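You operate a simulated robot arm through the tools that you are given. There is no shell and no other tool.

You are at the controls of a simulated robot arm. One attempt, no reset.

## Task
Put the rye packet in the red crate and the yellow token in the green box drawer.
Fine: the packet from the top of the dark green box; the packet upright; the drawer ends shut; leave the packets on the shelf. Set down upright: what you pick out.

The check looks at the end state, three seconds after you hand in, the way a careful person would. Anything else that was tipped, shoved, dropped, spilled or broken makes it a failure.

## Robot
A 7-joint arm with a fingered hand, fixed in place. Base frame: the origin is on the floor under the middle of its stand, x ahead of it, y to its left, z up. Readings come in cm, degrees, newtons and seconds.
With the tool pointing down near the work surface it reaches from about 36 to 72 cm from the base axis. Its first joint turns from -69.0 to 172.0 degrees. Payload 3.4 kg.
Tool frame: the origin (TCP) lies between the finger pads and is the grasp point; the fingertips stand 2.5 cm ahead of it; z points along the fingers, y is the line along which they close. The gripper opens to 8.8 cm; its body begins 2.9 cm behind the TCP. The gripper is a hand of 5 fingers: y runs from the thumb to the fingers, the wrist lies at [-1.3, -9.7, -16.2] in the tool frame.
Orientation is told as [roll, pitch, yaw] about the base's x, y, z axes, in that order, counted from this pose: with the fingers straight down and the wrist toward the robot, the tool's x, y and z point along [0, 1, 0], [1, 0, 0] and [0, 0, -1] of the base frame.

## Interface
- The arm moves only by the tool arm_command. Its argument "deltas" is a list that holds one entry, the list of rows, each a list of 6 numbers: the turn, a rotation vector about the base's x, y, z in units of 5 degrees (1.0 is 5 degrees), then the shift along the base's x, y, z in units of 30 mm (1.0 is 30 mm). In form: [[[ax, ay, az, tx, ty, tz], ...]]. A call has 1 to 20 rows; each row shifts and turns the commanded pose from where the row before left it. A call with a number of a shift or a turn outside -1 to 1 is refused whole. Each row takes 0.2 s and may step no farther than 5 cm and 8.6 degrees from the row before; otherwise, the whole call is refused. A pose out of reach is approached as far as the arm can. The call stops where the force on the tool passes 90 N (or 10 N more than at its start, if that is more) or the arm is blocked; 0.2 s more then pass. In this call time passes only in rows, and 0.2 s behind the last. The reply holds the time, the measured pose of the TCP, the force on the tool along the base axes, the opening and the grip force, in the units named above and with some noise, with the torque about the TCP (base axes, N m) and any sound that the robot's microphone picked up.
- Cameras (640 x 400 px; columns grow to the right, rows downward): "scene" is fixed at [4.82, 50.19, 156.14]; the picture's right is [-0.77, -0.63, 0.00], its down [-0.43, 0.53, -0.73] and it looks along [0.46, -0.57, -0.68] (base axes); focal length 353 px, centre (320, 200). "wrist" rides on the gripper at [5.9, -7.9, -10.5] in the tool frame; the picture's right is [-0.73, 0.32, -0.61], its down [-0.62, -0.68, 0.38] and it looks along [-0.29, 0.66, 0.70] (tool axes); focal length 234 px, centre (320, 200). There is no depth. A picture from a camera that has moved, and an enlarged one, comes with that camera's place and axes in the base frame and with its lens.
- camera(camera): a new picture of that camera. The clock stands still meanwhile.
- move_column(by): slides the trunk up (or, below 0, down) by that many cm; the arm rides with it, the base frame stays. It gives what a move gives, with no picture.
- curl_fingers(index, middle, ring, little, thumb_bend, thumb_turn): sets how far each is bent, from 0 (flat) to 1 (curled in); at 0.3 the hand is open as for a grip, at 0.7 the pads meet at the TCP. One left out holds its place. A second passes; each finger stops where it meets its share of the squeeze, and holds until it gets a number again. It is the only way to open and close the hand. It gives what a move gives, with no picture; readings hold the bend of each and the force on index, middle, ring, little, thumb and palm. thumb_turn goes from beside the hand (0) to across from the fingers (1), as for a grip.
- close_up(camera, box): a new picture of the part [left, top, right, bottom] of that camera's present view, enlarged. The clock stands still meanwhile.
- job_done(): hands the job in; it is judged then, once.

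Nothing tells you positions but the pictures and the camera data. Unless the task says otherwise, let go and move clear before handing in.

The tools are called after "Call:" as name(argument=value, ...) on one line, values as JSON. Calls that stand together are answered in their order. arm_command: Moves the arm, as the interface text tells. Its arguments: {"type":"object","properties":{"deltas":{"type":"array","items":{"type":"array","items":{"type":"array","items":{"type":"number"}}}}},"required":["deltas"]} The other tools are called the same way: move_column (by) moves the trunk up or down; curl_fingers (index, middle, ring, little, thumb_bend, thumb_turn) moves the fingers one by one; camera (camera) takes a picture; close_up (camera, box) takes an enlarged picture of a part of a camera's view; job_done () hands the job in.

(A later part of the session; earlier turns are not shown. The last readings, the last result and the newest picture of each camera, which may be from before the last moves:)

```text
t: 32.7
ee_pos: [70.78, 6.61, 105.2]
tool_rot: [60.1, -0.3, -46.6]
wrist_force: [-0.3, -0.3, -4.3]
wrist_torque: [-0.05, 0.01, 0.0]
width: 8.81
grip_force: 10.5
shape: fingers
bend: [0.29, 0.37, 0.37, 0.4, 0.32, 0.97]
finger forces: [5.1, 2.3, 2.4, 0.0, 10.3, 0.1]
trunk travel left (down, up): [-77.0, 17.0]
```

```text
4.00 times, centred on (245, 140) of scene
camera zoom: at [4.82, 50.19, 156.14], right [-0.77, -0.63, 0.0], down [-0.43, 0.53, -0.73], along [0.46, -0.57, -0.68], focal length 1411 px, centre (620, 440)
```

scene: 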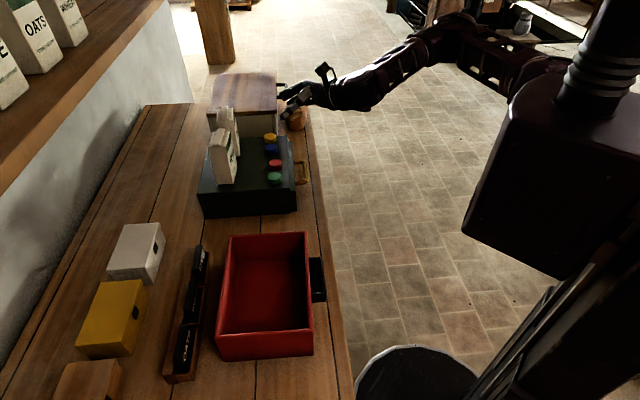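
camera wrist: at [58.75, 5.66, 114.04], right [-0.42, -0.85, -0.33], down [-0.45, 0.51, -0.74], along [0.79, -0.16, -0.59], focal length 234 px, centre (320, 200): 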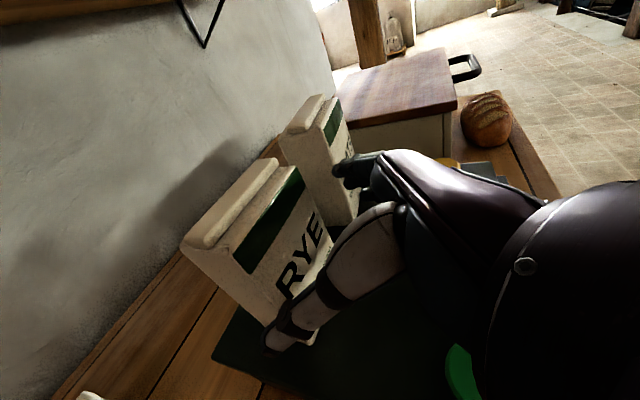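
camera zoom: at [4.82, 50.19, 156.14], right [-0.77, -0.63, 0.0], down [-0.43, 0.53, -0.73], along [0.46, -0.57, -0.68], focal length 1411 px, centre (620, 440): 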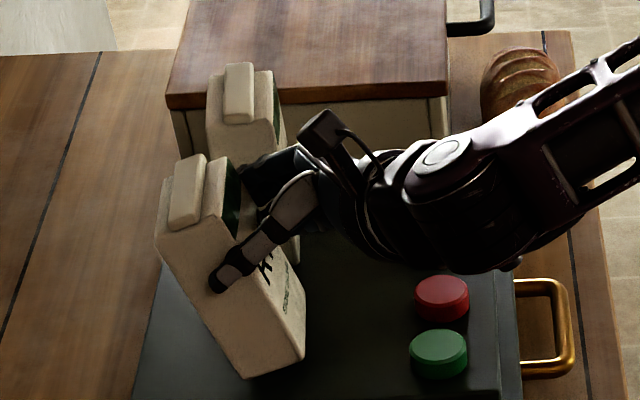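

The packet is tilting in the grip: the hold is too near its front edge, so its weight swings the base toward me. I lower it straight back down to let it settle upright again.

Call:
arm_command(deltas=[[[0, 0, 0, 0, 0, -0.1], [0, 0, 0, 0, 0, -0.1], [0, 0, 0, 0, 0, -0.1], [0, 0, 0, 0, 0, -0.1]]])

Call:
close_up(camera="scene", box=[200, 90, 290, 190])

```text
t: 33.7
ee_pos: [70.46, 6.51, 104.57]
tool_rot: [60.6, -0.7, -46.6]
wrist_force: [-4.8, -1.3, 15.1]
wrist_torque: [-0.13, -0.19, 0.07]
width: 8.87
grip_force: 12.4
shape: fingers
bend: [0.29, 0.37, 0.36, 0.4, 0.32, 0.95]
finger forces: [6.3, 2.1, 2.4, 0.0, 13.7, 0.0]
trunk travel left (down, up): [-77.0, 17.0]
```

```text
4.00 times, centred on (245, 140) of scene
camera zoom: at [4.82, 50.19, 156.14], right [-0.77, -0.63, 0.0], down [-0.43, 0.53, -0.73], along [0.46, -0.57, -0.68], focal length 1411 px, centre (620, 440)
```

zoom: 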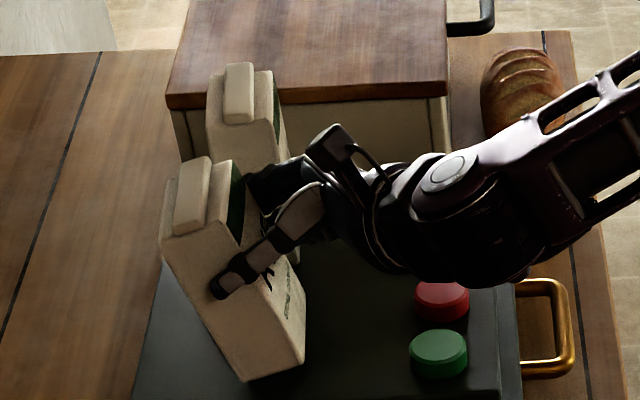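

The packet leans about 17° away and I'm pressing on its back edge. I relieve the pressure and rotate the hand about the finger axis, pivoting on that back edge, to bring the packet upright.

Call:
arm_command(deltas=[[[0, 0, 0, 0, 0, 0.12], [0.6, -0.63, 0, -0.13, -0.13, -0.06], [0.6, -0.63, 0, -0.13, -0.13, -0.06]]])

Call:
close_up(camera="scene", box=[200, 90, 290, 190])

```text
t: 34.5
ee_pos: [70.03, 5.89, 104.3]
tool_rot: [68.7, -0.2, -47.0]
wrist_force: [-3.1, -2.0, 6.8]
wrist_torque: [-0.07, -0.03, -0.04]
width: 8.79
grip_force: 10.7
shape: fingers
bend: [0.29, 0.37, 0.37, 0.4, 0.32, 0.95]
finger forces: [5.1, 2.3, 2.3, 0.0, 11.3, 0.0]
trunk travel left (down, up): [-77.0, 17.0]
```

```text
4.00 times, centred on (245, 140) of scene
camera zoom: at [4.82, 50.19, 156.14], right [-0.77, -0.63, 0.0], down [-0.43, 0.53, -0.73], along [0.46, -0.57, -0.68], focal length 1411 px, centre (620, 440)
```

zoom: 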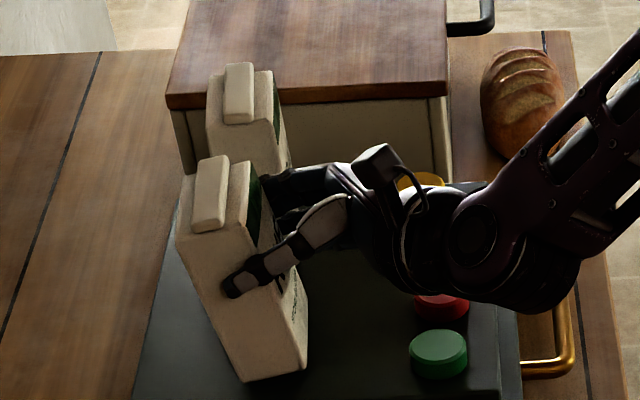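

The packet follows the hand and the lean is down to about 10°. I continue the same rotation.

Call:
arm_command(deltas=[[[0.6, -0.63, 0, -0.12, -0.12, -0.06], [0.6, -0.63, 0, -0.12, -0.12, -0.06]]])

Call:
close_up(camera="scene", box=[200, 90, 290, 190])

Call:
camera(camera="wrist")

```text
t: 35.1
ee_pos: [70.42, 9.85, 107.02]
tool_rot: [76.5, 0.2, -47.8]
wrist_force: [-0.2, 0.2, -4.1]
wrist_torque: [-0.04, 0.07, 0.01]
width: 8.0
grip_force: 7.9
shape: fingers
bend: [0.33, 0.37, 0.36, 0.39, 0.34, 0.97]
finger forces: [1.1, 2.7, 3.9, 1.5, 7.4, 0.0]
out of reach, approached as far as the arm can: row 1, 2
trunk travel left (down, up): [-77.0, 17.0]
```

```text
4.00 times, centred on (245, 140) of scene
camera zoom: at [4.82, 50.19, 156.14], right [-0.77, -0.63, 0.0], down [-0.43, 0.53, -0.73], along [0.46, -0.57, -0.68], focal length 1411 px, centre (620, 440)
```

zoom: 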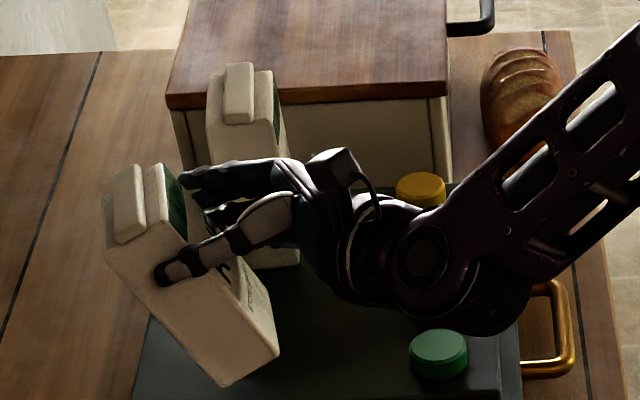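

```text
taken
camera wrist: at [58.61, 9.62, 115.09], right [-0.35, -0.75, -0.57], down [-0.29, 0.66, -0.69], along [0.89, -0.08, -0.45], focal length 234 px, centre (320, 200)
```

wrist: 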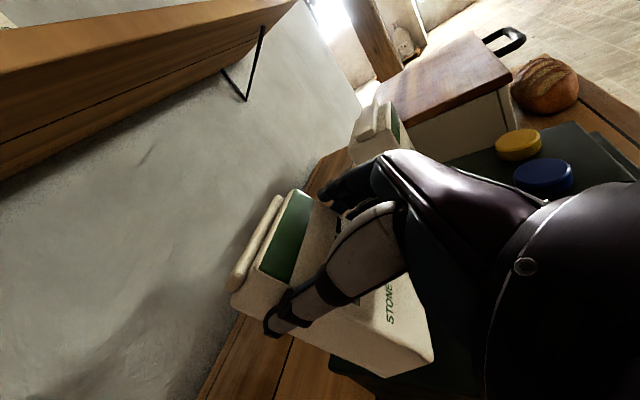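

The last rows hit a limit and the arm shifted sideways and up by a few cm; the packet is now hanging clear in the grip, leaning about 25°. I secure the hold first by tightening the fingers.

Call:
curl_fingers(index=0.42, middle=0.42, ring=0.42, little=0.45, thumb_bend=0.42)

Call:
close_up(camera="scene", box=[190, 90, 290, 190])

Call:
close_up(camera="wrist", box=[200, 90, 460, 400])

```text
t: 36.1
ee_pos: [70.69, 9.74, 106.95]
tool_rot: [76.4, 0.2, -47.8]
wrist_force: [-0.2, -0.5, -4.4]
wrist_torque: [-0.06, 0.05, -0.02]
width: 7.82
grip_force: 11.9
shape: fingers
bend: [0.36, 0.39, 0.38, 0.43, 0.33, 0.97]
finger forces: [3.4, 3.2, 4.0, 2.0, 11.1, 0.0]
trunk travel left (down, up): [-77.0, 17.0]
```

```text
4.00 times, centred on (240, 140) of scene
camera zoom: at [4.82, 50.19, 156.14], right [-0.77, -0.63, 0.0], down [-0.43, 0.53, -0.73], along [0.46, -0.57, -0.68], focal length 1411 px, centre (640, 440)
```

zoom: 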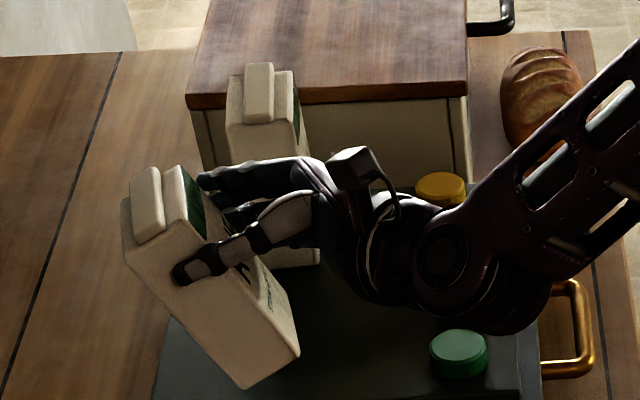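

```text
1.29 times, centred on (330, 245) of wrist
camera zoom: at [58.71, 9.55, 115.1], right [-0.35, -0.75, -0.57], down [-0.29, 0.66, -0.69], along [0.89, -0.08, -0.45], focal length 302 px, centre (307, 142)
```

zoom: 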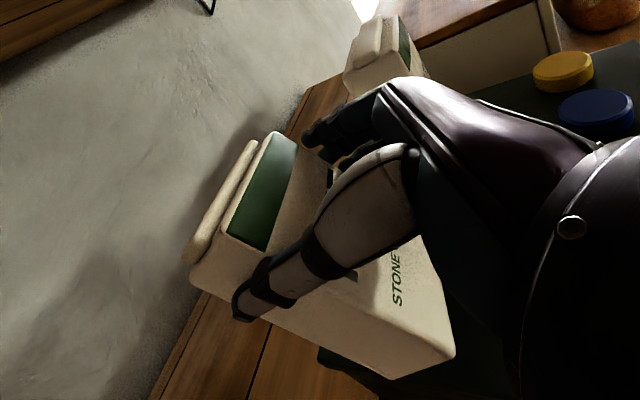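

All four fingers and the thumb now share the load, and the packet hangs clear. I raise it and draw back over clear space, where I can rotate it upright with more joint room.

Call:
arm_command(deltas=[[[0, 0, 0, -0.1, 0, 0.3], [0, 0, 0, -0.2, 0, 0.4], [0, 0, 0, -0.3, 0, 0.5]]])

Call:
camera(camera="scene")

```text
t: 36.9
ee_pos: [68.86, 10.17, 111.01]
tool_rot: [77.6, -0.3, -46.7]
wrist_force: [0.3, -0.1, -3.9]
wrist_torque: [-0.05, 0.04, -0.02]
width: 7.81
grip_force: 11.8
shape: fingers
bend: [0.36, 0.39, 0.38, 0.43, 0.33, 0.97]
finger forces: [3.5, 3.3, 3.8, 2.0, 11.1, 0.1]
out of reach, approached as far as the arm can: row 1
trunk travel left (down, up): [-77.0, 17.0]
```

```text
taken
```

scene: 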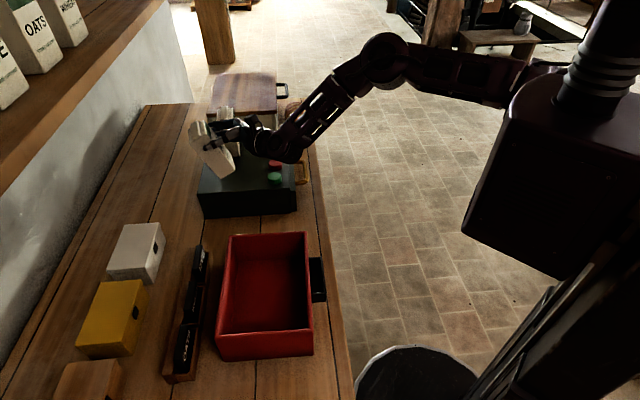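

Tokens are all still in place and the hold is steady. I carry the packet back and up, toward the space between the green box and the crate.

Call:
arm_command(deltas=[[[0, 0, 0, -0.6, 0.15, 0.45], [0, 0, 0, -0.7, 0.2, 0.45], [0, 0, 0, -0.7, 0.2, 0.45], [0, 0, 0, -0.7, 0.25, 0.45], [0, 0, 0, -0.7, 0.3, 0.4]]])

Call:
arm_command(deltas=[[[0.6, -0.63, 0, 0, 0, 0], [0.6, -0.63, 0, 0, 0, 0]]])

Call:
close_up(camera="scene", box=[180, 80, 340, 220])

```text
t: 38.1
ee_pos: [58.58, 13.56, 117.68]
tool_rot: [77.5, -0.4, -46.7]
wrist_force: [0.1, -0.1, -4.6]
wrist_torque: [-0.06, 0.02, -0.02]
width: 7.81
grip_force: 11.4
shape: fingers
bend: [0.36, 0.39, 0.38, 0.43, 0.33, 0.97]
finger forces: [3.4, 3.2, 3.9, 1.9, 10.9, 0.1]
trunk travel left (down, up): [-77.0, 17.0]
```

```text
t: 38.7
ee_pos: [58.68, 13.67, 117.62]
tool_rot: [86.3, -0.4, -46.8]
wrist_force: [-0.3, -0.5, -3.1]
wrist_torque: [-0.13, 0.06, 0.04]
width: 7.8
grip_force: 11.8
shape: fingers
bend: [0.36, 0.39, 0.38, 0.43, 0.33, 0.97]
finger forces: [3.1, 3.1, 3.8, 2.4, 10.9, 0.0]
trunk travel left (down, up): [-77.0, 17.0]
```

```text
2.86 times, centred on (260, 150) of scene
camera zoom: at [4.82, 50.19, 156.14], right [-0.77, -0.63, 0.0], down [-0.43, 0.53, -0.73], along [0.46, -0.57, -0.68], focal length 1008 px, centre (491, 343)
```

zoom: 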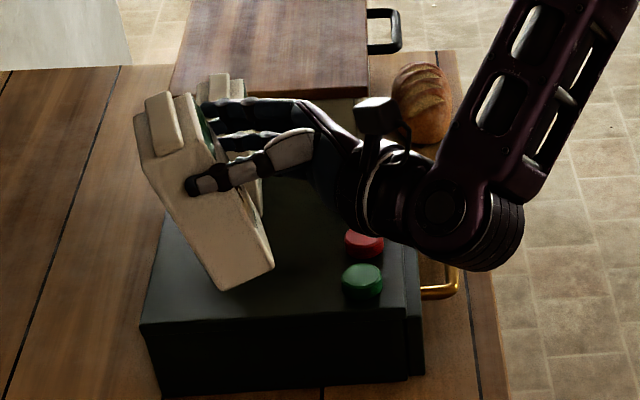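

The lean is now down to roughly 14° as the packet turns with the hand. I keep rotating in the same direction.

Call:
arm_command(deltas=[[[0.6, -0.63, 0, 0, 0, 0], [0.6, -0.63, 0, 0, 0, 0]]])

Call:
close_up(camera="scene", box=[180, 80, 340, 220])

Call:
camera(camera="wrist")

```text
t: 39.3
ee_pos: [59.88, 14.12, 117.99]
tool_rot: [94.7, -0.1, -46.7]
wrist_force: [-0.1, 0.1, -3.6]
wrist_torque: [-0.11, 0.08, 0.0]
width: 7.8
grip_force: 12.0
shape: fingers
bend: [0.36, 0.39, 0.38, 0.43, 0.33, 0.97]
finger forces: [3.1, 3.2, 3.7, 2.5, 10.9, 0.0]
out of reach, approached as far as the arm can: row 2
trunk travel left (down, up): [-77.0, 17.0]
```

```text
2.86 times, centred on (260, 150) of scene
camera zoom: at [4.82, 50.19, 156.14], right [-0.77, -0.63, 0.0], down [-0.43, 0.53, -0.73], along [0.46, -0.57, -0.68], focal length 1008 px, centre (491, 343)
```

zoom: 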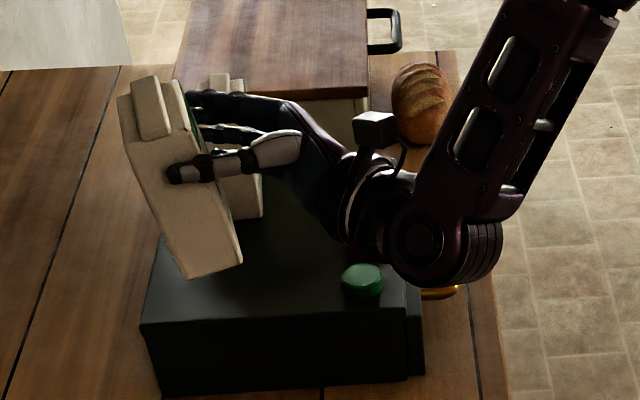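

```text
taken
camera wrist: at [46.45, 12.24, 122.91], right [-0.17, -0.61, -0.77], down [-0.15, 0.79, -0.59], along [0.97, 0.01, -0.23], focal length 234 px, centre (320, 200)
```

wrist: 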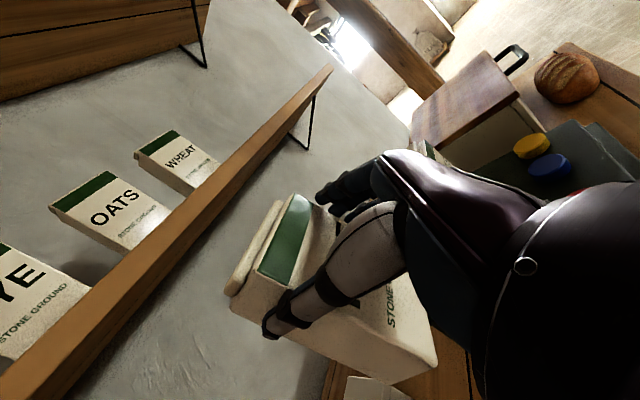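

The lean is about 7° now, with the arm at its limit here. The packet can't go into the crate in this low hand pose, so I'll set it back upright on the box top in a spot nearer to me and regrip it from above. First I change the arm/trunk balance to free more wrist range.

Call:
arm_command(deltas=[[[0, 0, 0, -0.1, 0, 0.6], [0, 0, 0, -0.1, 0, 0.7], [0, 0, 0, -0.1, 0, 0.7], [0, 0, 0, -0.1, 0, 0.7]]])

Call:
arm_command(deltas=[[[0.5, -0.53, 0, 0, 0, 0], [0.5, -0.53, 0, 0, 0, 0]]])

Call:
close_up(camera="scene", box=[180, 60, 340, 200])

```text
t: 40.3
ee_pos: [58.65, 14.09, 126.27]
tool_rot: [95.0, -0.2, -46.8]
wrist_force: [-0.4, -0.7, -3.7]
wrist_torque: [-0.13, 0.07, -0.01]
width: 7.78
grip_force: 11.9
shape: fingers
bend: [0.36, 0.39, 0.38, 0.43, 0.33, 0.97]
finger forces: [3.1, 3.3, 3.6, 2.6, 10.7, 0.1]
trunk travel left (down, up): [-77.0, 17.0]
```

```text
t: 40.9
ee_pos: [58.78, 14.21, 126.27]
tool_rot: [102.1, -0.2, -46.7]
wrist_force: [-0.2, 0.6, -4.7]
wrist_torque: [-0.12, 0.07, 0.01]
width: 7.78
grip_force: 11.6
shape: fingers
bend: [0.36, 0.39, 0.38, 0.43, 0.33, 0.97]
finger forces: [3.1, 3.3, 3.6, 2.8, 10.8, 0.0]
trunk travel left (down, up): [-77.0, 17.0]
```

```text
2.86 times, centred on (260, 130) of scene
camera zoom: at [4.82, 50.19, 156.14], right [-0.77, -0.63, 0.0], down [-0.43, 0.53, -0.73], along [0.46, -0.57, -0.68], focal length 1008 px, centre (491, 400)
```

zoom: 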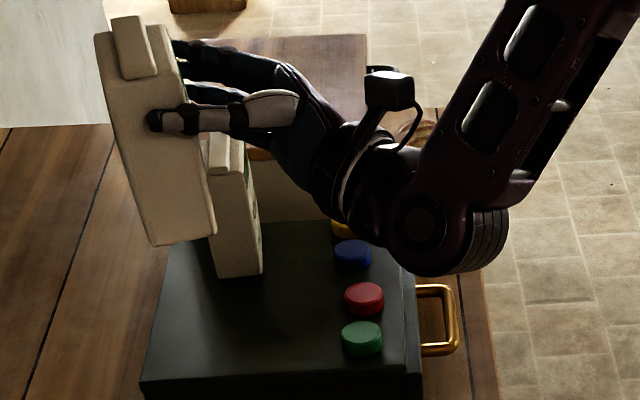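

The packet is now essentially upright in the hand (base about 9 cm below the TCP). I yaw the hand by -20° so that, when set down on the box's left part, the wrist stays clear of the tokens and the packet's thin side faces me.

Call:
arm_command(deltas=[[[0, 0, -1, 0, 0, 0], [0, 0, -1, 0, 0, 0], [0, 0, -1, 0, 0, 0], [0, 0, -1, 0, 0, 0]]])

Call:
camera(camera="scene")

Call:
camera(camera="wrist")

```text
t: 41.9
ee_pos: [64.11, 12.26, 129.24]
tool_rot: [101.9, -0.2, -66.6]
wrist_force: [-0.4, 0.3, -3.9]
wrist_torque: [-0.09, 0.11, -0.03]
width: 7.76
grip_force: 11.6
shape: fingers
bend: [0.37, 0.39, 0.38, 0.43, 0.33, 0.97]
finger forces: [2.9, 3.4, 3.8, 2.6, 10.7, 0.0]
out of reach, approached as far as the arm can: row 1, 2, 3, 4
trunk travel left (down, up): [-77.0, 17.0]
```

```text
taken
```

scene: 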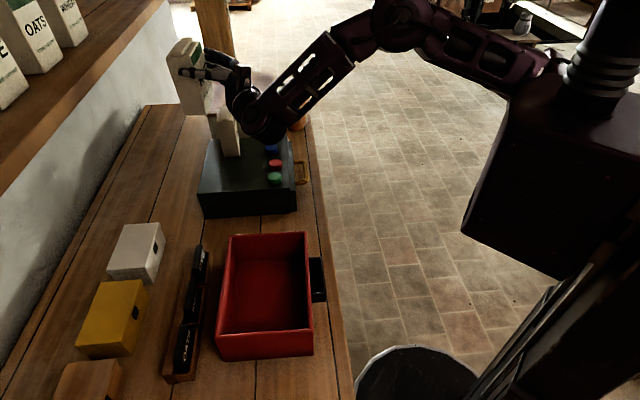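

```text
taken
camera wrist: at [50.37, 14.79, 132.78], right [-0.28, -0.48, -0.83], down [0.19, 0.82, -0.53], along [0.94, -0.31, -0.14], focal length 234 px, centre (320, 200)
```

wrist: 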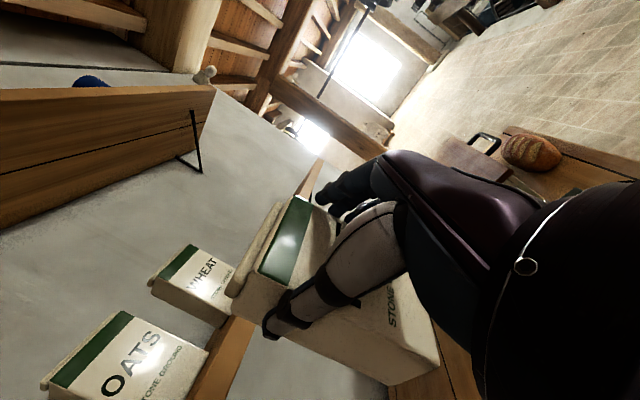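

The orientation holds, but the arm drifted outward to keep it. The target spot is further out anyway, so I move over the left part of the box top at this height, then lower with the trunk.

Call:
arm_command(deltas=[[[0, 0, 0, 0.3, -0.6, 0], [0, 0, 0, 0.3, -0.6, 0], [0, 0, 0, 0.3, -0.6, 0]]])

Call:
camera(camera="scene")

```text
t: 42.7
ee_pos: [66.95, 6.3, 129.42]
tool_rot: [102.2, -0.2, -66.8]
wrist_force: [-1.1, -0.6, -3.4]
wrist_torque: [-0.06, 0.1, 0.02]
width: 7.76
grip_force: 11.9
shape: fingers
bend: [0.37, 0.39, 0.38, 0.43, 0.33, 0.97]
finger forces: [2.9, 3.2, 3.6, 2.7, 10.5, 0.0]
trunk travel left (down, up): [-77.0, 17.0]
```

```text
taken
```

scene: 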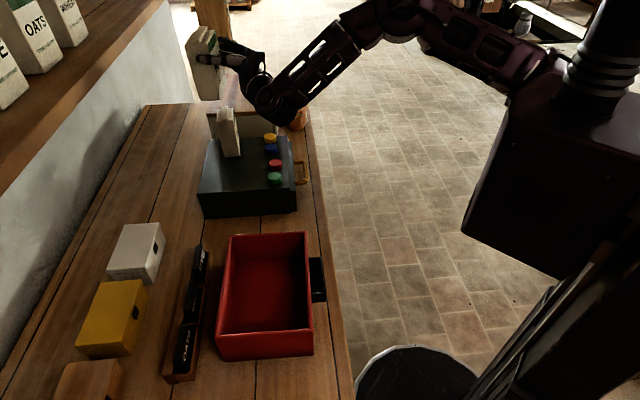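

The pose is fully reachable here. I zoom in to compute exactly where the packet's base would land if lowered straight down.

Call:
close_up(camera="scene", box=[160, 10, 320, 150])

Call:
close_up(camera="wrist", box=[200, 130, 460, 400])

```text
2.86 times, centred on (240, 80) of scene
camera zoom: at [4.82, 50.19, 156.14], right [-0.77, -0.63, 0.0], down [-0.43, 0.53, -0.73], along [0.46, -0.57, -0.68], focal length 1008 px, centre (549, 543)
```

zoom: 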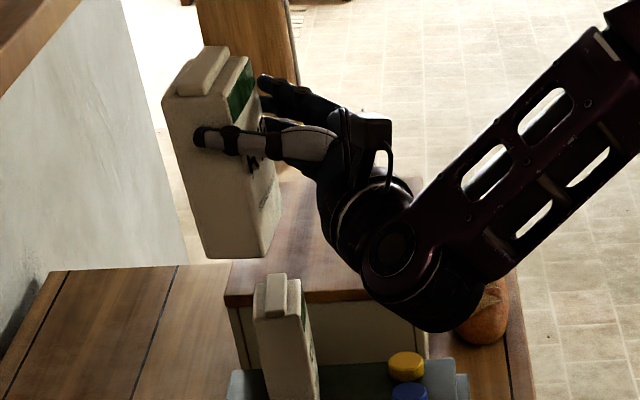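

```text
1.48 times, centred on (330, 265) of wrist
camera zoom: at [53.13, 9.0, 132.79], right [-0.28, -0.47, -0.84], down [0.2, 0.82, -0.53], along [0.94, -0.31, -0.13], focal length 347 px, centre (305, 104)
```

zoom: 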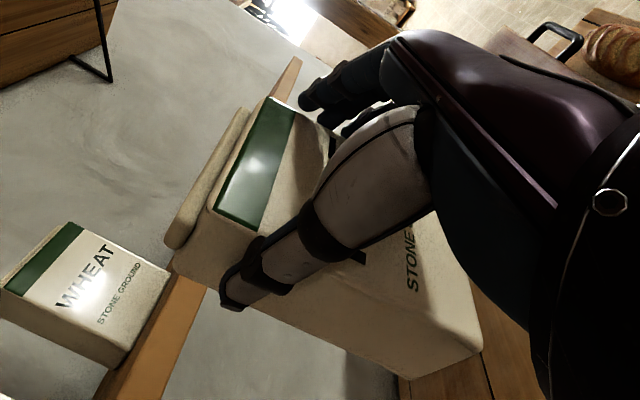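

From both views the packet's base is level at z≈120.6 with its centre near [69.5, 7.8] and its face at about 40°. I shift slightly right so it lands well on the box top with the wrist clear of the tokens and crate, then lower with the trunk.

Call:
arm_command(deltas=[[[0, 0, 0, 0.15, -0.15, 0], [0, 0, 0, 0.15, -0.15, 0]]])

Call:
move_column(by=-15)

Call:
camera(camera="scene")

Call:
camera(camera="wrist")

```text
t: 43.3
ee_pos: [67.88, 5.51, 129.35]
tool_rot: [102.2, -0.2, -66.9]
wrist_force: [-0.1, -0.5, -4.1]
wrist_torque: [-0.04, 0.07, 0.04]
width: 7.76
grip_force: 12.1
shape: fingers
bend: [0.37, 0.39, 0.38, 0.43, 0.33, 0.97]
finger forces: [3.0, 3.3, 3.6, 2.7, 10.5, 0.0]
trunk travel left (down, up): [-77.0, 17.0]
```

```text
t: 45.1
ee_pos: [67.72, 5.48, 114.35]
tool_rot: [102.3, -0.2, -66.8]
wrist_force: [0.0, 0.6, -5.1]
wrist_torque: [-0.07, 0.11, 0.0]
width: 7.76
grip_force: 11.1
shape: fingers
bend: [0.37, 0.39, 0.38, 0.43, 0.33, 0.97]
finger forces: [2.9, 3.3, 3.6, 2.7, 10.5, 0.0]
trunk travel left (down, up): [-62.0, 32.0]
```

```text
taken
```

scene: 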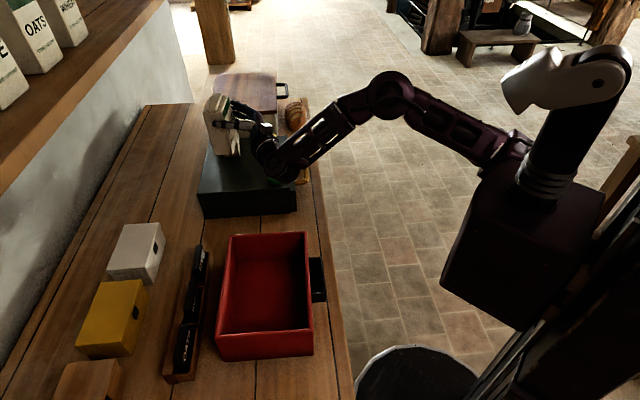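

```text
taken
camera wrist: at [53.96, 8.24, 117.78], right [-0.28, -0.47, -0.84], down [0.2, 0.82, -0.53], along [0.94, -0.31, -0.13], focal length 234 px, centre (320, 200)
```

wrist: 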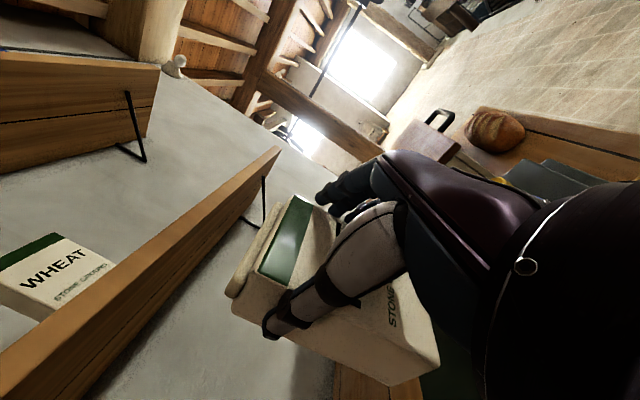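

Lowering goes smoothly; the base should be near z 105.5. I lower 7.5 cm more and look closely before contact.

Call:
move_column(by=-7.5)

Call:
close_up(camera="scene", box=[180, 80, 320, 220])

Call:
close_up(camera="wrist", box=[200, 130, 520, 400])

```text
t: 46.2
ee_pos: [67.67, 5.55, 106.85]
tool_rot: [102.2, -0.2, -66.8]
wrist_force: [-0.3, -0.3, -4.0]
wrist_torque: [-0.05, 0.11, 0.01]
width: 7.75
grip_force: 11.3
shape: fingers
bend: [0.37, 0.39, 0.38, 0.43, 0.33, 0.97]
finger forces: [3.0, 3.2, 3.6, 2.7, 10.4, 0.0]
trunk travel left (down, up): [-54.5, 39.5]
```

```text
2.86 times, centred on (250, 150) of scene
camera zoom: at [4.82, 50.19, 156.14], right [-0.77, -0.63, 0.0], down [-0.43, 0.53, -0.73], along [0.46, -0.57, -0.68], focal length 1008 px, centre (520, 343)
```

zoom: 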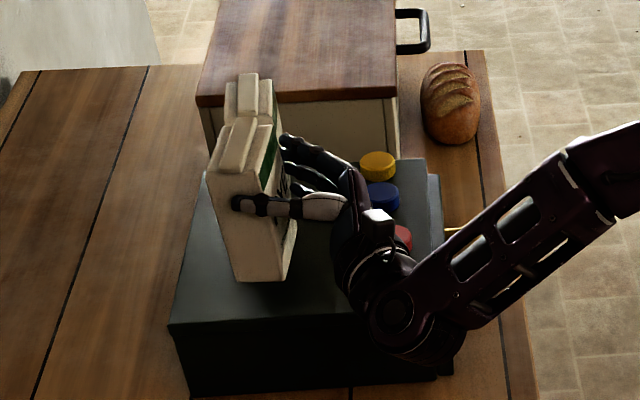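

```text
1.48 times, centred on (360, 265) of wrist
camera zoom: at [53.95, 8.24, 110.28], right [-0.28, -0.47, -0.84], down [0.2, 0.82, -0.53], along [0.94, -0.31, -0.13], focal length 347 px, centre (261, 104)
```

zoom: 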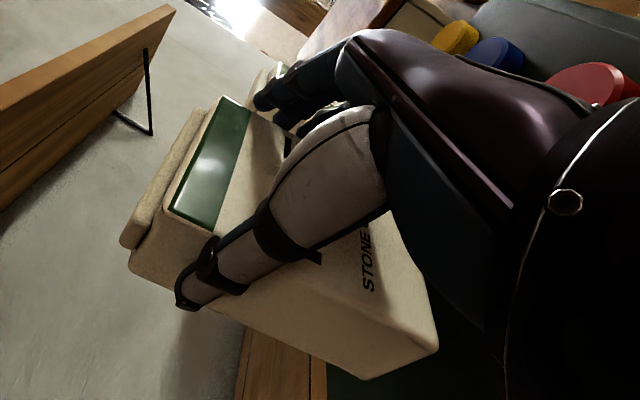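

Fine so far, but the underside of the palm may pass close over the green token. I shift the packet 2 cm further toward the wall before the final lowering to give clearance.

Call:
arm_command(deltas=[[[0, 0, 0, 0.22, 0.24, 0], [0, 0, 0, 0.23, 0.25, 0]]])

Call:
camera(camera="wrist")

Call:
close_up(camera="scene", box=[180, 80, 320, 220])

```text
t: 46.8
ee_pos: [69.08, 6.97, 106.89]
tool_rot: [102.3, -0.2, -66.8]
wrist_force: [-0.3, -0.3, -3.7]
wrist_torque: [-0.08, 0.12, 0.02]
width: 7.78
grip_force: 11.8
shape: fingers
bend: [0.37, 0.39, 0.38, 0.43, 0.33, 0.97]
finger forces: [2.9, 3.2, 3.5, 2.7, 10.5, 0.1]
trunk travel left (down, up): [-54.5, 39.5]
```

```text
taken
camera wrist: at [55.32, 9.67, 110.29], right [-0.28, -0.47, -0.84], down [0.2, 0.82, -0.53], along [0.94, -0.31, -0.13], focal length 234 px, centre (320, 200)
```

wrist: 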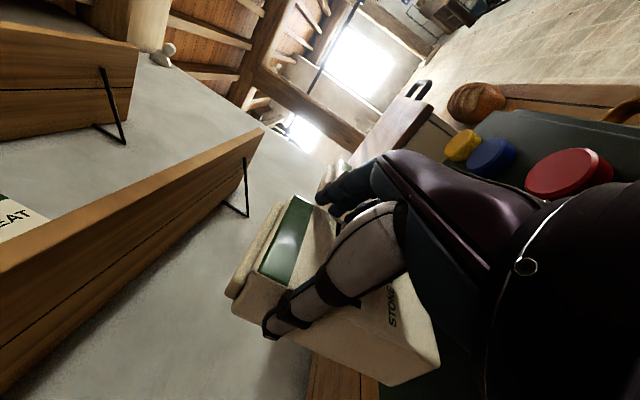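

```text
2.86 times, centred on (250, 150) of scene
camera zoom: at [4.82, 50.19, 156.14], right [-0.77, -0.63, 0.0], down [-0.43, 0.53, -0.73], along [0.46, -0.57, -0.68], focal length 1008 px, centre (520, 343)
```

zoom: 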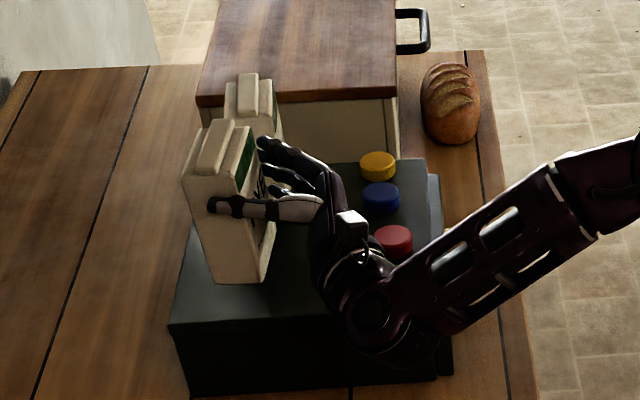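

Clearance to the tokens looks better now. I lower in small steps watching the wrist force for contact.

Call:
move_column(by=-1.6)

Call:
arm_command(deltas=[[[0, 0, 0, 0, 0, -0.1]]])

```text
t: 47.4
ee_pos: [69.13, 6.96, 105.36]
tool_rot: [102.2, -0.2, -66.8]
wrist_force: [0.9, 0.2, -2.6]
wrist_torque: [-0.05, 0.09, -0.02]
width: 7.79
grip_force: 11.0
shape: fingers
bend: [0.37, 0.39, 0.38, 0.43, 0.33, 0.97]
finger forces: [2.9, 3.3, 3.6, 2.7, 10.5, 0.1]
trunk travel left (down, up): [-52.9, 41.1]
```

```text
t: 47.8
ee_pos: [68.97, 6.88, 104.89]
tool_rot: [102.2, -0.1, -66.7]
wrist_force: [0.3, 1.0, -3.5]
wrist_torque: [-0.06, 0.13, 0.01]
width: 7.76
grip_force: 11.2
shape: fingers
bend: [0.37, 0.39, 0.38, 0.43, 0.33, 0.97]
finger forces: [2.9, 3.3, 3.6, 2.8, 10.5, 0.1]
trunk travel left (down, up): [-52.9, 41.1]
```

Call:
arm_command(deltas=[[[0, 0, 0, 0, 0, -0.07]]])

Call:
arm_command(deltas=[[[0, 0, 0, 0, 0, -0.07]]])

Call:
close_up(camera="scene", box=[195, 100, 265, 190])

```text
t: 48.2
ee_pos: [69.16, 6.94, 104.71]
tool_rot: [102.3, -0.3, -66.9]
wrist_force: [-0.1, -0.1, -3.1]
wrist_torque: [-0.08, 0.06, 0.0]
width: 7.74
grip_force: 11.6
shape: fingers
bend: [0.37, 0.39, 0.38, 0.43, 0.33, 0.97]
finger forces: [3.0, 3.3, 3.6, 2.7, 10.5, 0.0]
trunk travel left (down, up): [-52.9, 41.1]
```

```text
t: 48.6
ee_pos: [69.15, 7.06, 104.64]
tool_rot: [102.2, -0.2, -66.8]
wrist_force: [-0.7, -0.8, -3.7]
wrist_torque: [-0.09, 0.11, -0.01]
width: 7.75
grip_force: 11.7
shape: fingers
bend: [0.37, 0.39, 0.38, 0.43, 0.33, 0.97]
finger forces: [3.0, 3.3, 3.6, 2.6, 10.6, 0.1]
trunk travel left (down, up): [-52.9, 41.1]
```

```text
4.44 times, centred on (230, 145) of scene
camera zoom: at [4.82, 50.19, 156.14], right [-0.77, -0.63, 0.0], down [-0.43, 0.53, -0.73], along [0.46, -0.57, -0.68], focal length 1568 px, centre (720, 444)
```

zoom: 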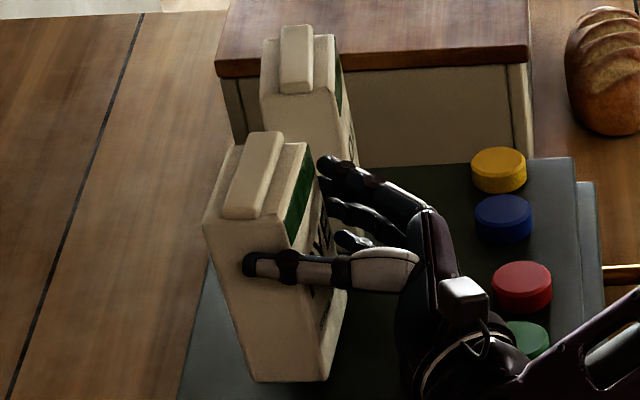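

The green token is visibly clear of the hand. No contact yet; I continue lowering.

Call:
arm_command(deltas=[[[0, 0, 0, 0, 0, -0.12]]])

Call:
arm_command(deltas=[[[0, 0, 0, 0, 0, -0.12]]])

Call:
arm_command(deltas=[[[0, 0, 0, 0, 0, -0.1]]])

```text
t: 49.0
ee_pos: [69.09, 7.03, 104.21]
tool_rot: [102.2, -0.2, -66.8]
wrist_force: [-0.3, 0.0, -3.1]
wrist_torque: [-0.07, 0.12, 0.02]
width: 7.73
grip_force: 11.9
shape: fingers
bend: [0.37, 0.39, 0.38, 0.44, 0.33, 0.97]
finger forces: [2.9, 3.2, 3.6, 2.5, 10.5, 0.0]
trunk travel left (down, up): [-52.9, 41.1]
```

```text
t: 49.4
ee_pos: [69.04, 6.9, 103.84]
tool_rot: [102.3, -0.2, -66.9]
wrist_force: [-1.0, -0.5, -0.8]
wrist_torque: [0.03, 0.03, 0.03]
width: 7.74
grip_force: 10.7
shape: fingers
bend: [0.36, 0.39, 0.38, 0.44, 0.34, 0.96]
finger forces: [3.8, 3.1, 3.4, 1.6, 9.8, 0.1]
trunk travel left (down, up): [-52.9, 41.1]
```

```text
t: 49.8
ee_pos: [69.09, 6.93, 103.8]
tool_rot: [102.4, -0.2, -66.8]
wrist_force: [2.2, -1.6, 3.8]
wrist_torque: [0.06, 0.0, -0.03]
width: 7.74
grip_force: 11.2
shape: fingers
bend: [0.36, 0.39, 0.38, 0.44, 0.34, 0.95]
finger forces: [4.0, 3.7, 3.6, 1.5, 8.9, 0.0]
trunk travel left (down, up): [-52.9, 41.1]
```

Contact: the wrist force went from -3.1 to +3.8 N, so the base is resting on the box top. I check its attitude before letting go.

Call:
close_up(camera="scene", box=[195, 100, 265, 190])

Call:
close_up(camera="wrist", box=[200, 130, 520, 400])

```text
4.44 times, centred on (230, 145) of scene
camera zoom: at [4.82, 50.19, 156.14], right [-0.77, -0.63, 0.0], down [-0.43, 0.53, -0.73], along [0.46, -0.57, -0.68], focal length 1568 px, centre (720, 444)
```

zoom: 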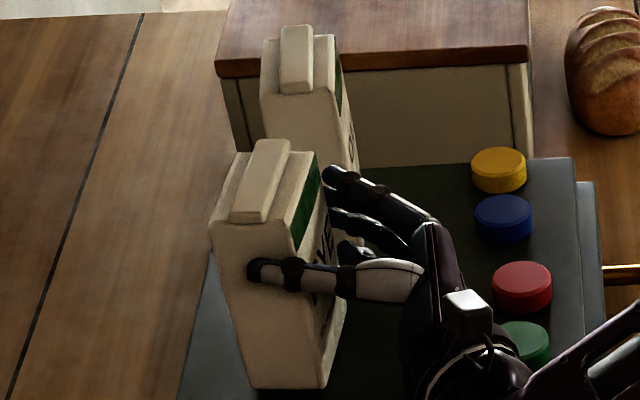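

```text
1.48 times, centred on (360, 265) of wrist
camera zoom: at [55.23, 9.6, 107.16], right [-0.27, -0.47, -0.84], down [0.2, 0.82, -0.53], along [0.94, -0.31, -0.13], focal length 347 px, centre (261, 104)
```

zoom: 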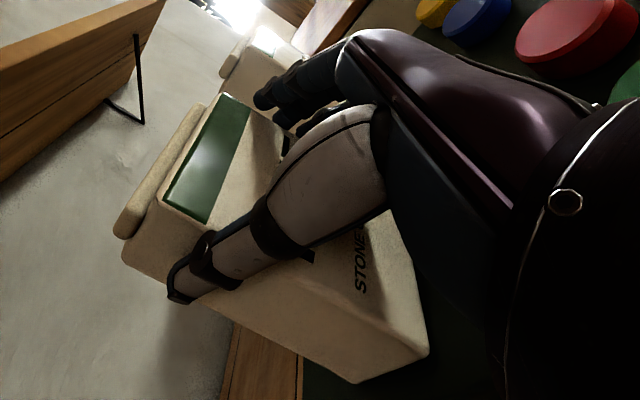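

The packet's edges match vertical. I open the hand gradually so it settles gently.

Call:
curl_fingers(index=0.31, middle=0.34, ring=0.33, little=0.36, thumb_bend=0.29)

Call:
close_up(camera="scene", box=[195, 100, 265, 190])

```text
t: 50.8
ee_pos: [69.02, 7.01, 103.68]
tool_rot: [102.2, -0.1, -66.7]
wrist_force: [-0.2, -0.1, 0.4]
wrist_torque: [-0.02, 0.02, -0.02]
width: 8.47
grip_force: 0.2
shape: fingers
bend: [0.31, 0.34, 0.33, 0.36, 0.28, 0.97]
finger forces: [0.0, 0.2, 0.0, 0.0, 0.0, 0.0]
trunk travel left (down, up): [-52.9, 41.1]
```

```text
4.44 times, centred on (230, 145) of scene
camera zoom: at [4.82, 50.19, 156.14], right [-0.77, -0.63, 0.0], down [-0.43, 0.53, -0.73], along [0.46, -0.57, -0.68], focal length 1568 px, centre (720, 444)
```

zoom: 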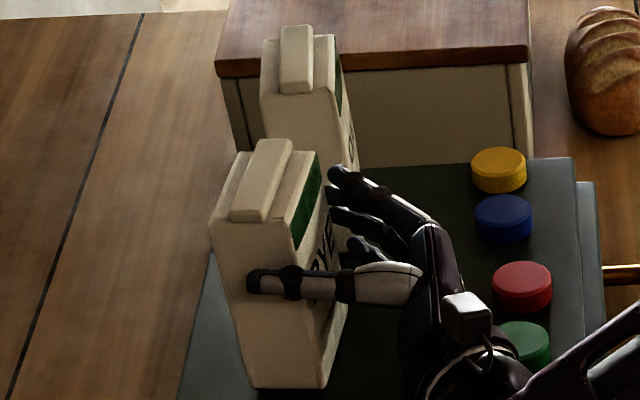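

The packet stands free and upright. I open wider, rise straight up past the tokens' height, then back away along the packet's depth direction.

Call:
curl_fingers(index=0.18, middle=0.2, ring=0.2, little=0.22, thumb_bend=0.15)

Call:
move_column(by=4)

Call:
close_up(camera="scene", box=[195, 100, 265, 190])

```text
t: 51.8
ee_pos: [69.02, 6.93, 103.67]
tool_rot: [102.2, -0.2, -66.8]
wrist_force: [0.4, -0.5, -0.4]
wrist_torque: [-0.03, 0.0, 0.01]
width: 10.87
grip_force: 0.0
shape: fingers
bend: [0.18, 0.2, 0.2, 0.22, 0.15, 0.97]
finger forces: [0.1, 0.0, 0.0, 0.0, 0.0, 0.0]
trunk travel left (down, up): [-52.9, 41.1]
```

```text
t: 52.7
ee_pos: [69.0, 6.92, 107.65]
tool_rot: [102.1, -0.2, -66.8]
wrist_force: [-0.5, 0.6, -0.3]
wrist_torque: [-0.02, 0.0, -0.02]
width: 10.9
grip_force: 0.0
shape: fingers
bend: [0.18, 0.2, 0.2, 0.22, 0.15, 0.97]
finger forces: [0.0, 0.0, 0.1, 0.0, 0.0, 0.0]
trunk travel left (down, up): [-56.9, 37.1]
```

```text
4.44 times, centred on (230, 145) of scene
camera zoom: at [4.82, 50.19, 156.14], right [-0.77, -0.63, 0.0], down [-0.43, 0.53, -0.73], along [0.46, -0.57, -0.68], focal length 1568 px, centre (720, 444)
```

zoom: 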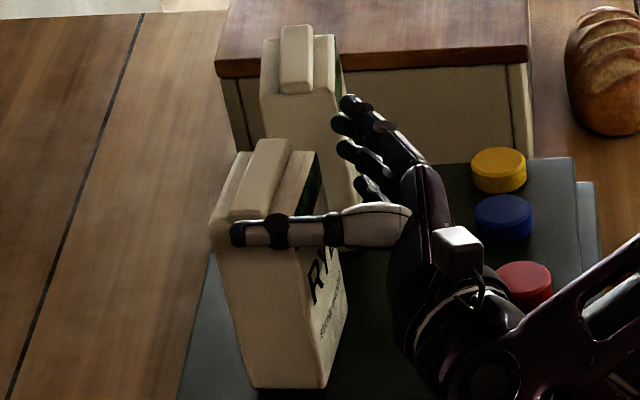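

The packet is undisturbed. I rise the rest of the way above its top before moving off.

Call:
move_column(by=8)

Call:
arm_command(deltas=[[[0, 0, 0, -0.7, -0.4, 0], [0, 0, 0, -0.7, -0.4, 0], [0, 0, 0, -0.7, -0.4, 0], [0, 0, 0, -0.5, -0.3, 0]]])

Call:
camera(camera="scene")

```text
t: 53.8
ee_pos: [69.06, 7.04, 115.62]
tool_rot: [102.2, -0.1, -66.8]
wrist_force: [-0.2, -0.1, -0.5]
wrist_torque: [-0.02, -0.01, 0.02]
width: 10.9
grip_force: 0.1
shape: fingers
bend: [0.18, 0.2, 0.2, 0.22, 0.15, 0.97]
finger forces: [0.0, 0.0, 0.0, 0.1, 0.0, 0.1]
trunk travel left (down, up): [-64.9, 29.1]
```

```text
t: 54.8
ee_pos: [65.03, 3.72, 118.4]
tool_rot: [102.1, 0.0, -66.7]
wrist_force: [1.2, -0.4, 0.4]
wrist_torque: [-0.02, -0.01, 0.01]
width: 10.88
grip_force: 0.1
shape: fingers
bend: [0.18, 0.2, 0.2, 0.22, 0.15, 0.97]
finger forces: [0.0, 0.1, 0.0, 0.1, 0.1, 0.0]
out of reach, approached as far as the arm can: row 2, 3, 4
trunk travel left (down, up): [-64.9, 29.1]
```

```text
taken
```

scene: 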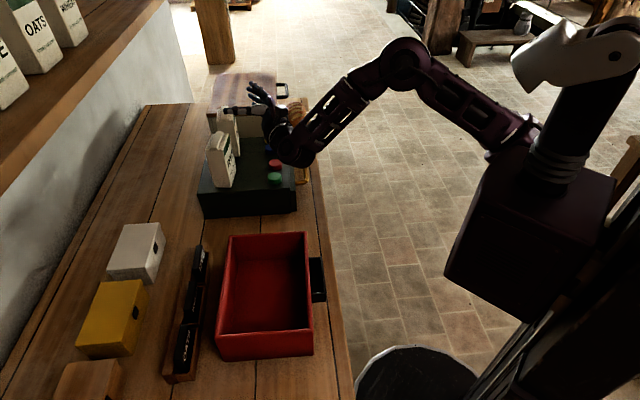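

The packet stands alone again and everything else is in place. Now I rotate the hand back to point mostly downward for a centred grip from above.

Call:
arm_command(deltas=[[[-0.412, 0.955, 0, 0, 0, 0.1], [-0.412, 0.955, 0, 0, 0, 0.1], [-0.412, 0.955, 0, 0, 0, 0.1], [-0.412, 0.955, 0, 0, 0, 0], [-0.412, 0.955, 0, 0, 0, 0], [-0.412, 0.955, 0, 0, 0, 0], [-0.412, 0.955, 0, 0, 0, 0], [-0.412, 0.955, 0, 0, 0, 0], [-0.412, 0.955, 0, 0, 0, 0], [-0.412, 0.955, 0, 0, 0, 0], [-0.412, 0.955, 0, 0, 0, 0], [-0.412, 0.955, 0, 0, 0, 0]]])

Call:
close_up(camera="scene", box=[180, 60, 340, 200])

Call:
camera(camera="wrist")

```text
t: 57.4
ee_pos: [65.28, 3.66, 119.26]
tool_rot: [39.9, -0.3, -66.5]
wrist_force: [1.2, -0.3, 0.6]
wrist_torque: [0.03, 0.0, -0.02]
width: 10.88
grip_force: 0.1
shape: fingers
bend: [0.18, 0.2, 0.2, 0.22, 0.15, 0.97]
finger forces: [0.0, 0.0, 0.0, 0.0, 0.0, 0.1]
trunk travel left (down, up): [-64.9, 29.1]
```

```text
2.86 times, centred on (260, 130) of scene
camera zoom: at [4.82, 50.19, 156.14], right [-0.77, -0.63, 0.0], down [-0.43, 0.53, -0.73], along [0.46, -0.57, -0.68], focal length 1008 px, centre (491, 400)
```

zoom: 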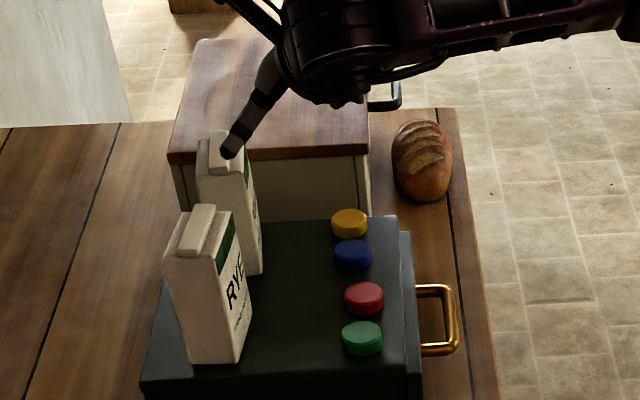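

```text
taken
camera wrist: at [60.05, 10.04, 130.97], right [-0.74, -0.67, 0.0], down [-0.49, 0.53, -0.7], along [0.47, -0.52, -0.72], focal length 234 px, centre (320, 200)
```

wrist: 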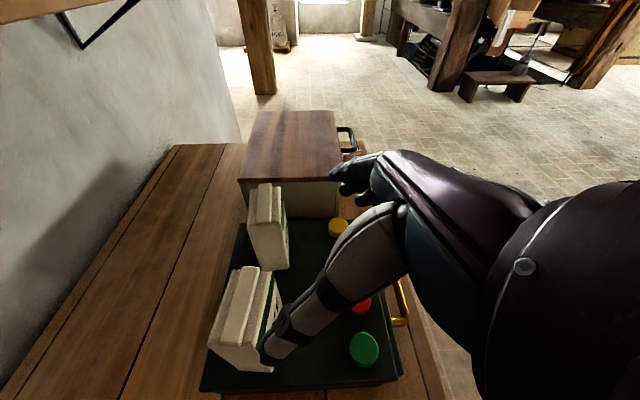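

A clear view of the packet from above. I zoom both cameras on it to fix its new position and yaw.

Call:
close_up(camera="scene", box=[205, 110, 255, 195])

Call:
close_up(camera="wrist", box=[190, 170, 410, 390])

```text
4.71 times, centred on (230, 152) of scene
camera zoom: at [4.82, 50.19, 156.14], right [-0.77, -0.63, 0.0], down [-0.43, 0.53, -0.73], along [0.46, -0.57, -0.68], focal length 1660 px, centre (744, 424)
```

zoom: 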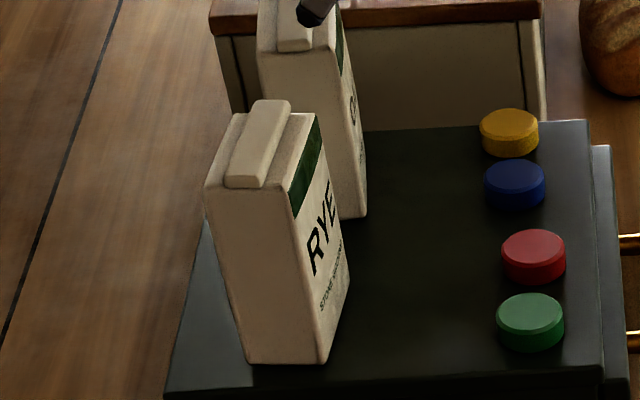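

```text
1.82 times, centred on (300, 280) of wrist
camera zoom: at [60.05, 10.04, 130.97], right [-0.74, -0.67, 0.0], down [-0.49, 0.53, -0.7], along [0.47, -0.52, -0.72], focal length 426 px, centre (356, 54)
```

zoom: 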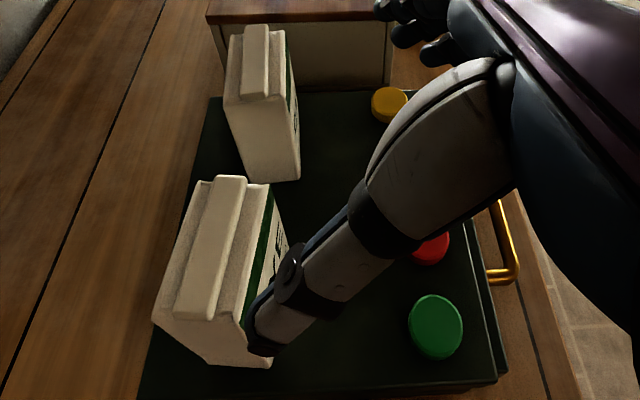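

The packet's centre is near [71.0, 8.6], with its depth axis at bearing 39° and its width axis at -51°. I align the yaw, open a bit wider, and move to a pre-grasp point above and in front of it.

Call:
curl_fingers(index=0.12, middle=0.12, ring=0.12, little=0.12, thumb_bend=0.12)

Call:
arm_command(deltas=[[[0, 0, 0.795, 0, 0, 0], [0, 0, 0.795, 0, 0, 0], [0, 0, 0.795, 0, 0, 0], [0, 0, 0.795, 0, 0, 0], [0, 0, 0, 0.2, 0.2, -0.6], [0, 0, 0, 0.2, 0.2, -0.6], [0, 0, 0, 0.14, 0.12, -0.8]]])

Call:
camera(camera="wrist")

Call:
close_up(camera="scene", box=[180, 60, 340, 200])

```text
t: 58.4
ee_pos: [65.41, 3.67, 119.21]
tool_rot: [39.9, -0.2, -66.6]
wrist_force: [-0.4, -0.2, 0.0]
wrist_torque: [0.03, 0.01, -0.02]
width: 11.71
grip_force: 0.2
shape: fingers
bend: [0.12, 0.12, 0.12, 0.12, 0.12, 0.97]
finger forces: [0.0, 0.0, 0.0, 0.1, 0.0, 0.0]
trunk travel left (down, up): [-64.9, 29.1]
```

```text
t: 60.0
ee_pos: [66.94, 4.93, 113.19]
tool_rot: [39.9, -0.2, -50.6]
wrist_force: [0.3, -1.0, -0.7]
wrist_torque: [0.01, 0.02, 0.0]
width: 11.75
grip_force: 0.1
shape: fingers
bend: [0.12, 0.12, 0.12, 0.12, 0.12, 0.97]
finger forces: [0.0, 0.1, 0.1, 0.0, 0.0, 0.0]
trunk travel left (down, up): [-64.9, 29.1]
```

```text
taken
camera wrist: at [60.04, 9.66, 124.9], right [-0.53, -0.85, 0.0], down [-0.61, 0.38, -0.7], along [0.59, -0.37, -0.72], focal length 234 px, centre (320, 200)
```

wrist: 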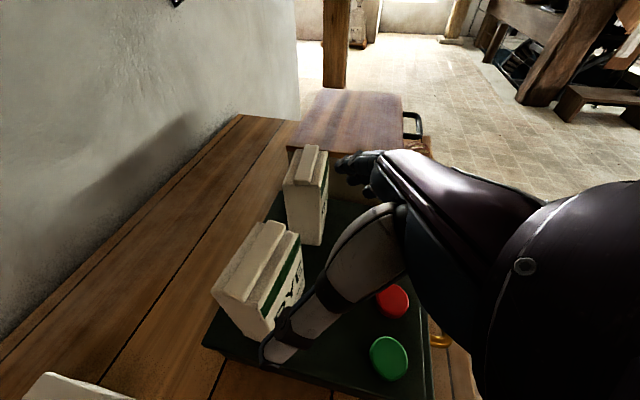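

```text
2.86 times, centred on (260, 130) of scene
camera zoom: at [4.82, 50.19, 156.14], right [-0.77, -0.63, 0.0], down [-0.43, 0.53, -0.73], along [0.46, -0.57, -0.68], focal length 1008 px, centre (491, 400)
```

zoom: 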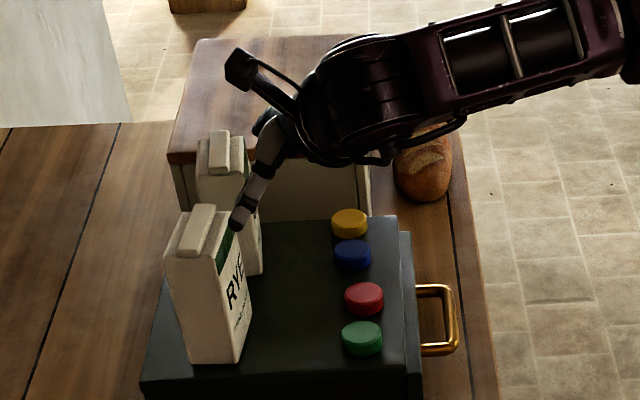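

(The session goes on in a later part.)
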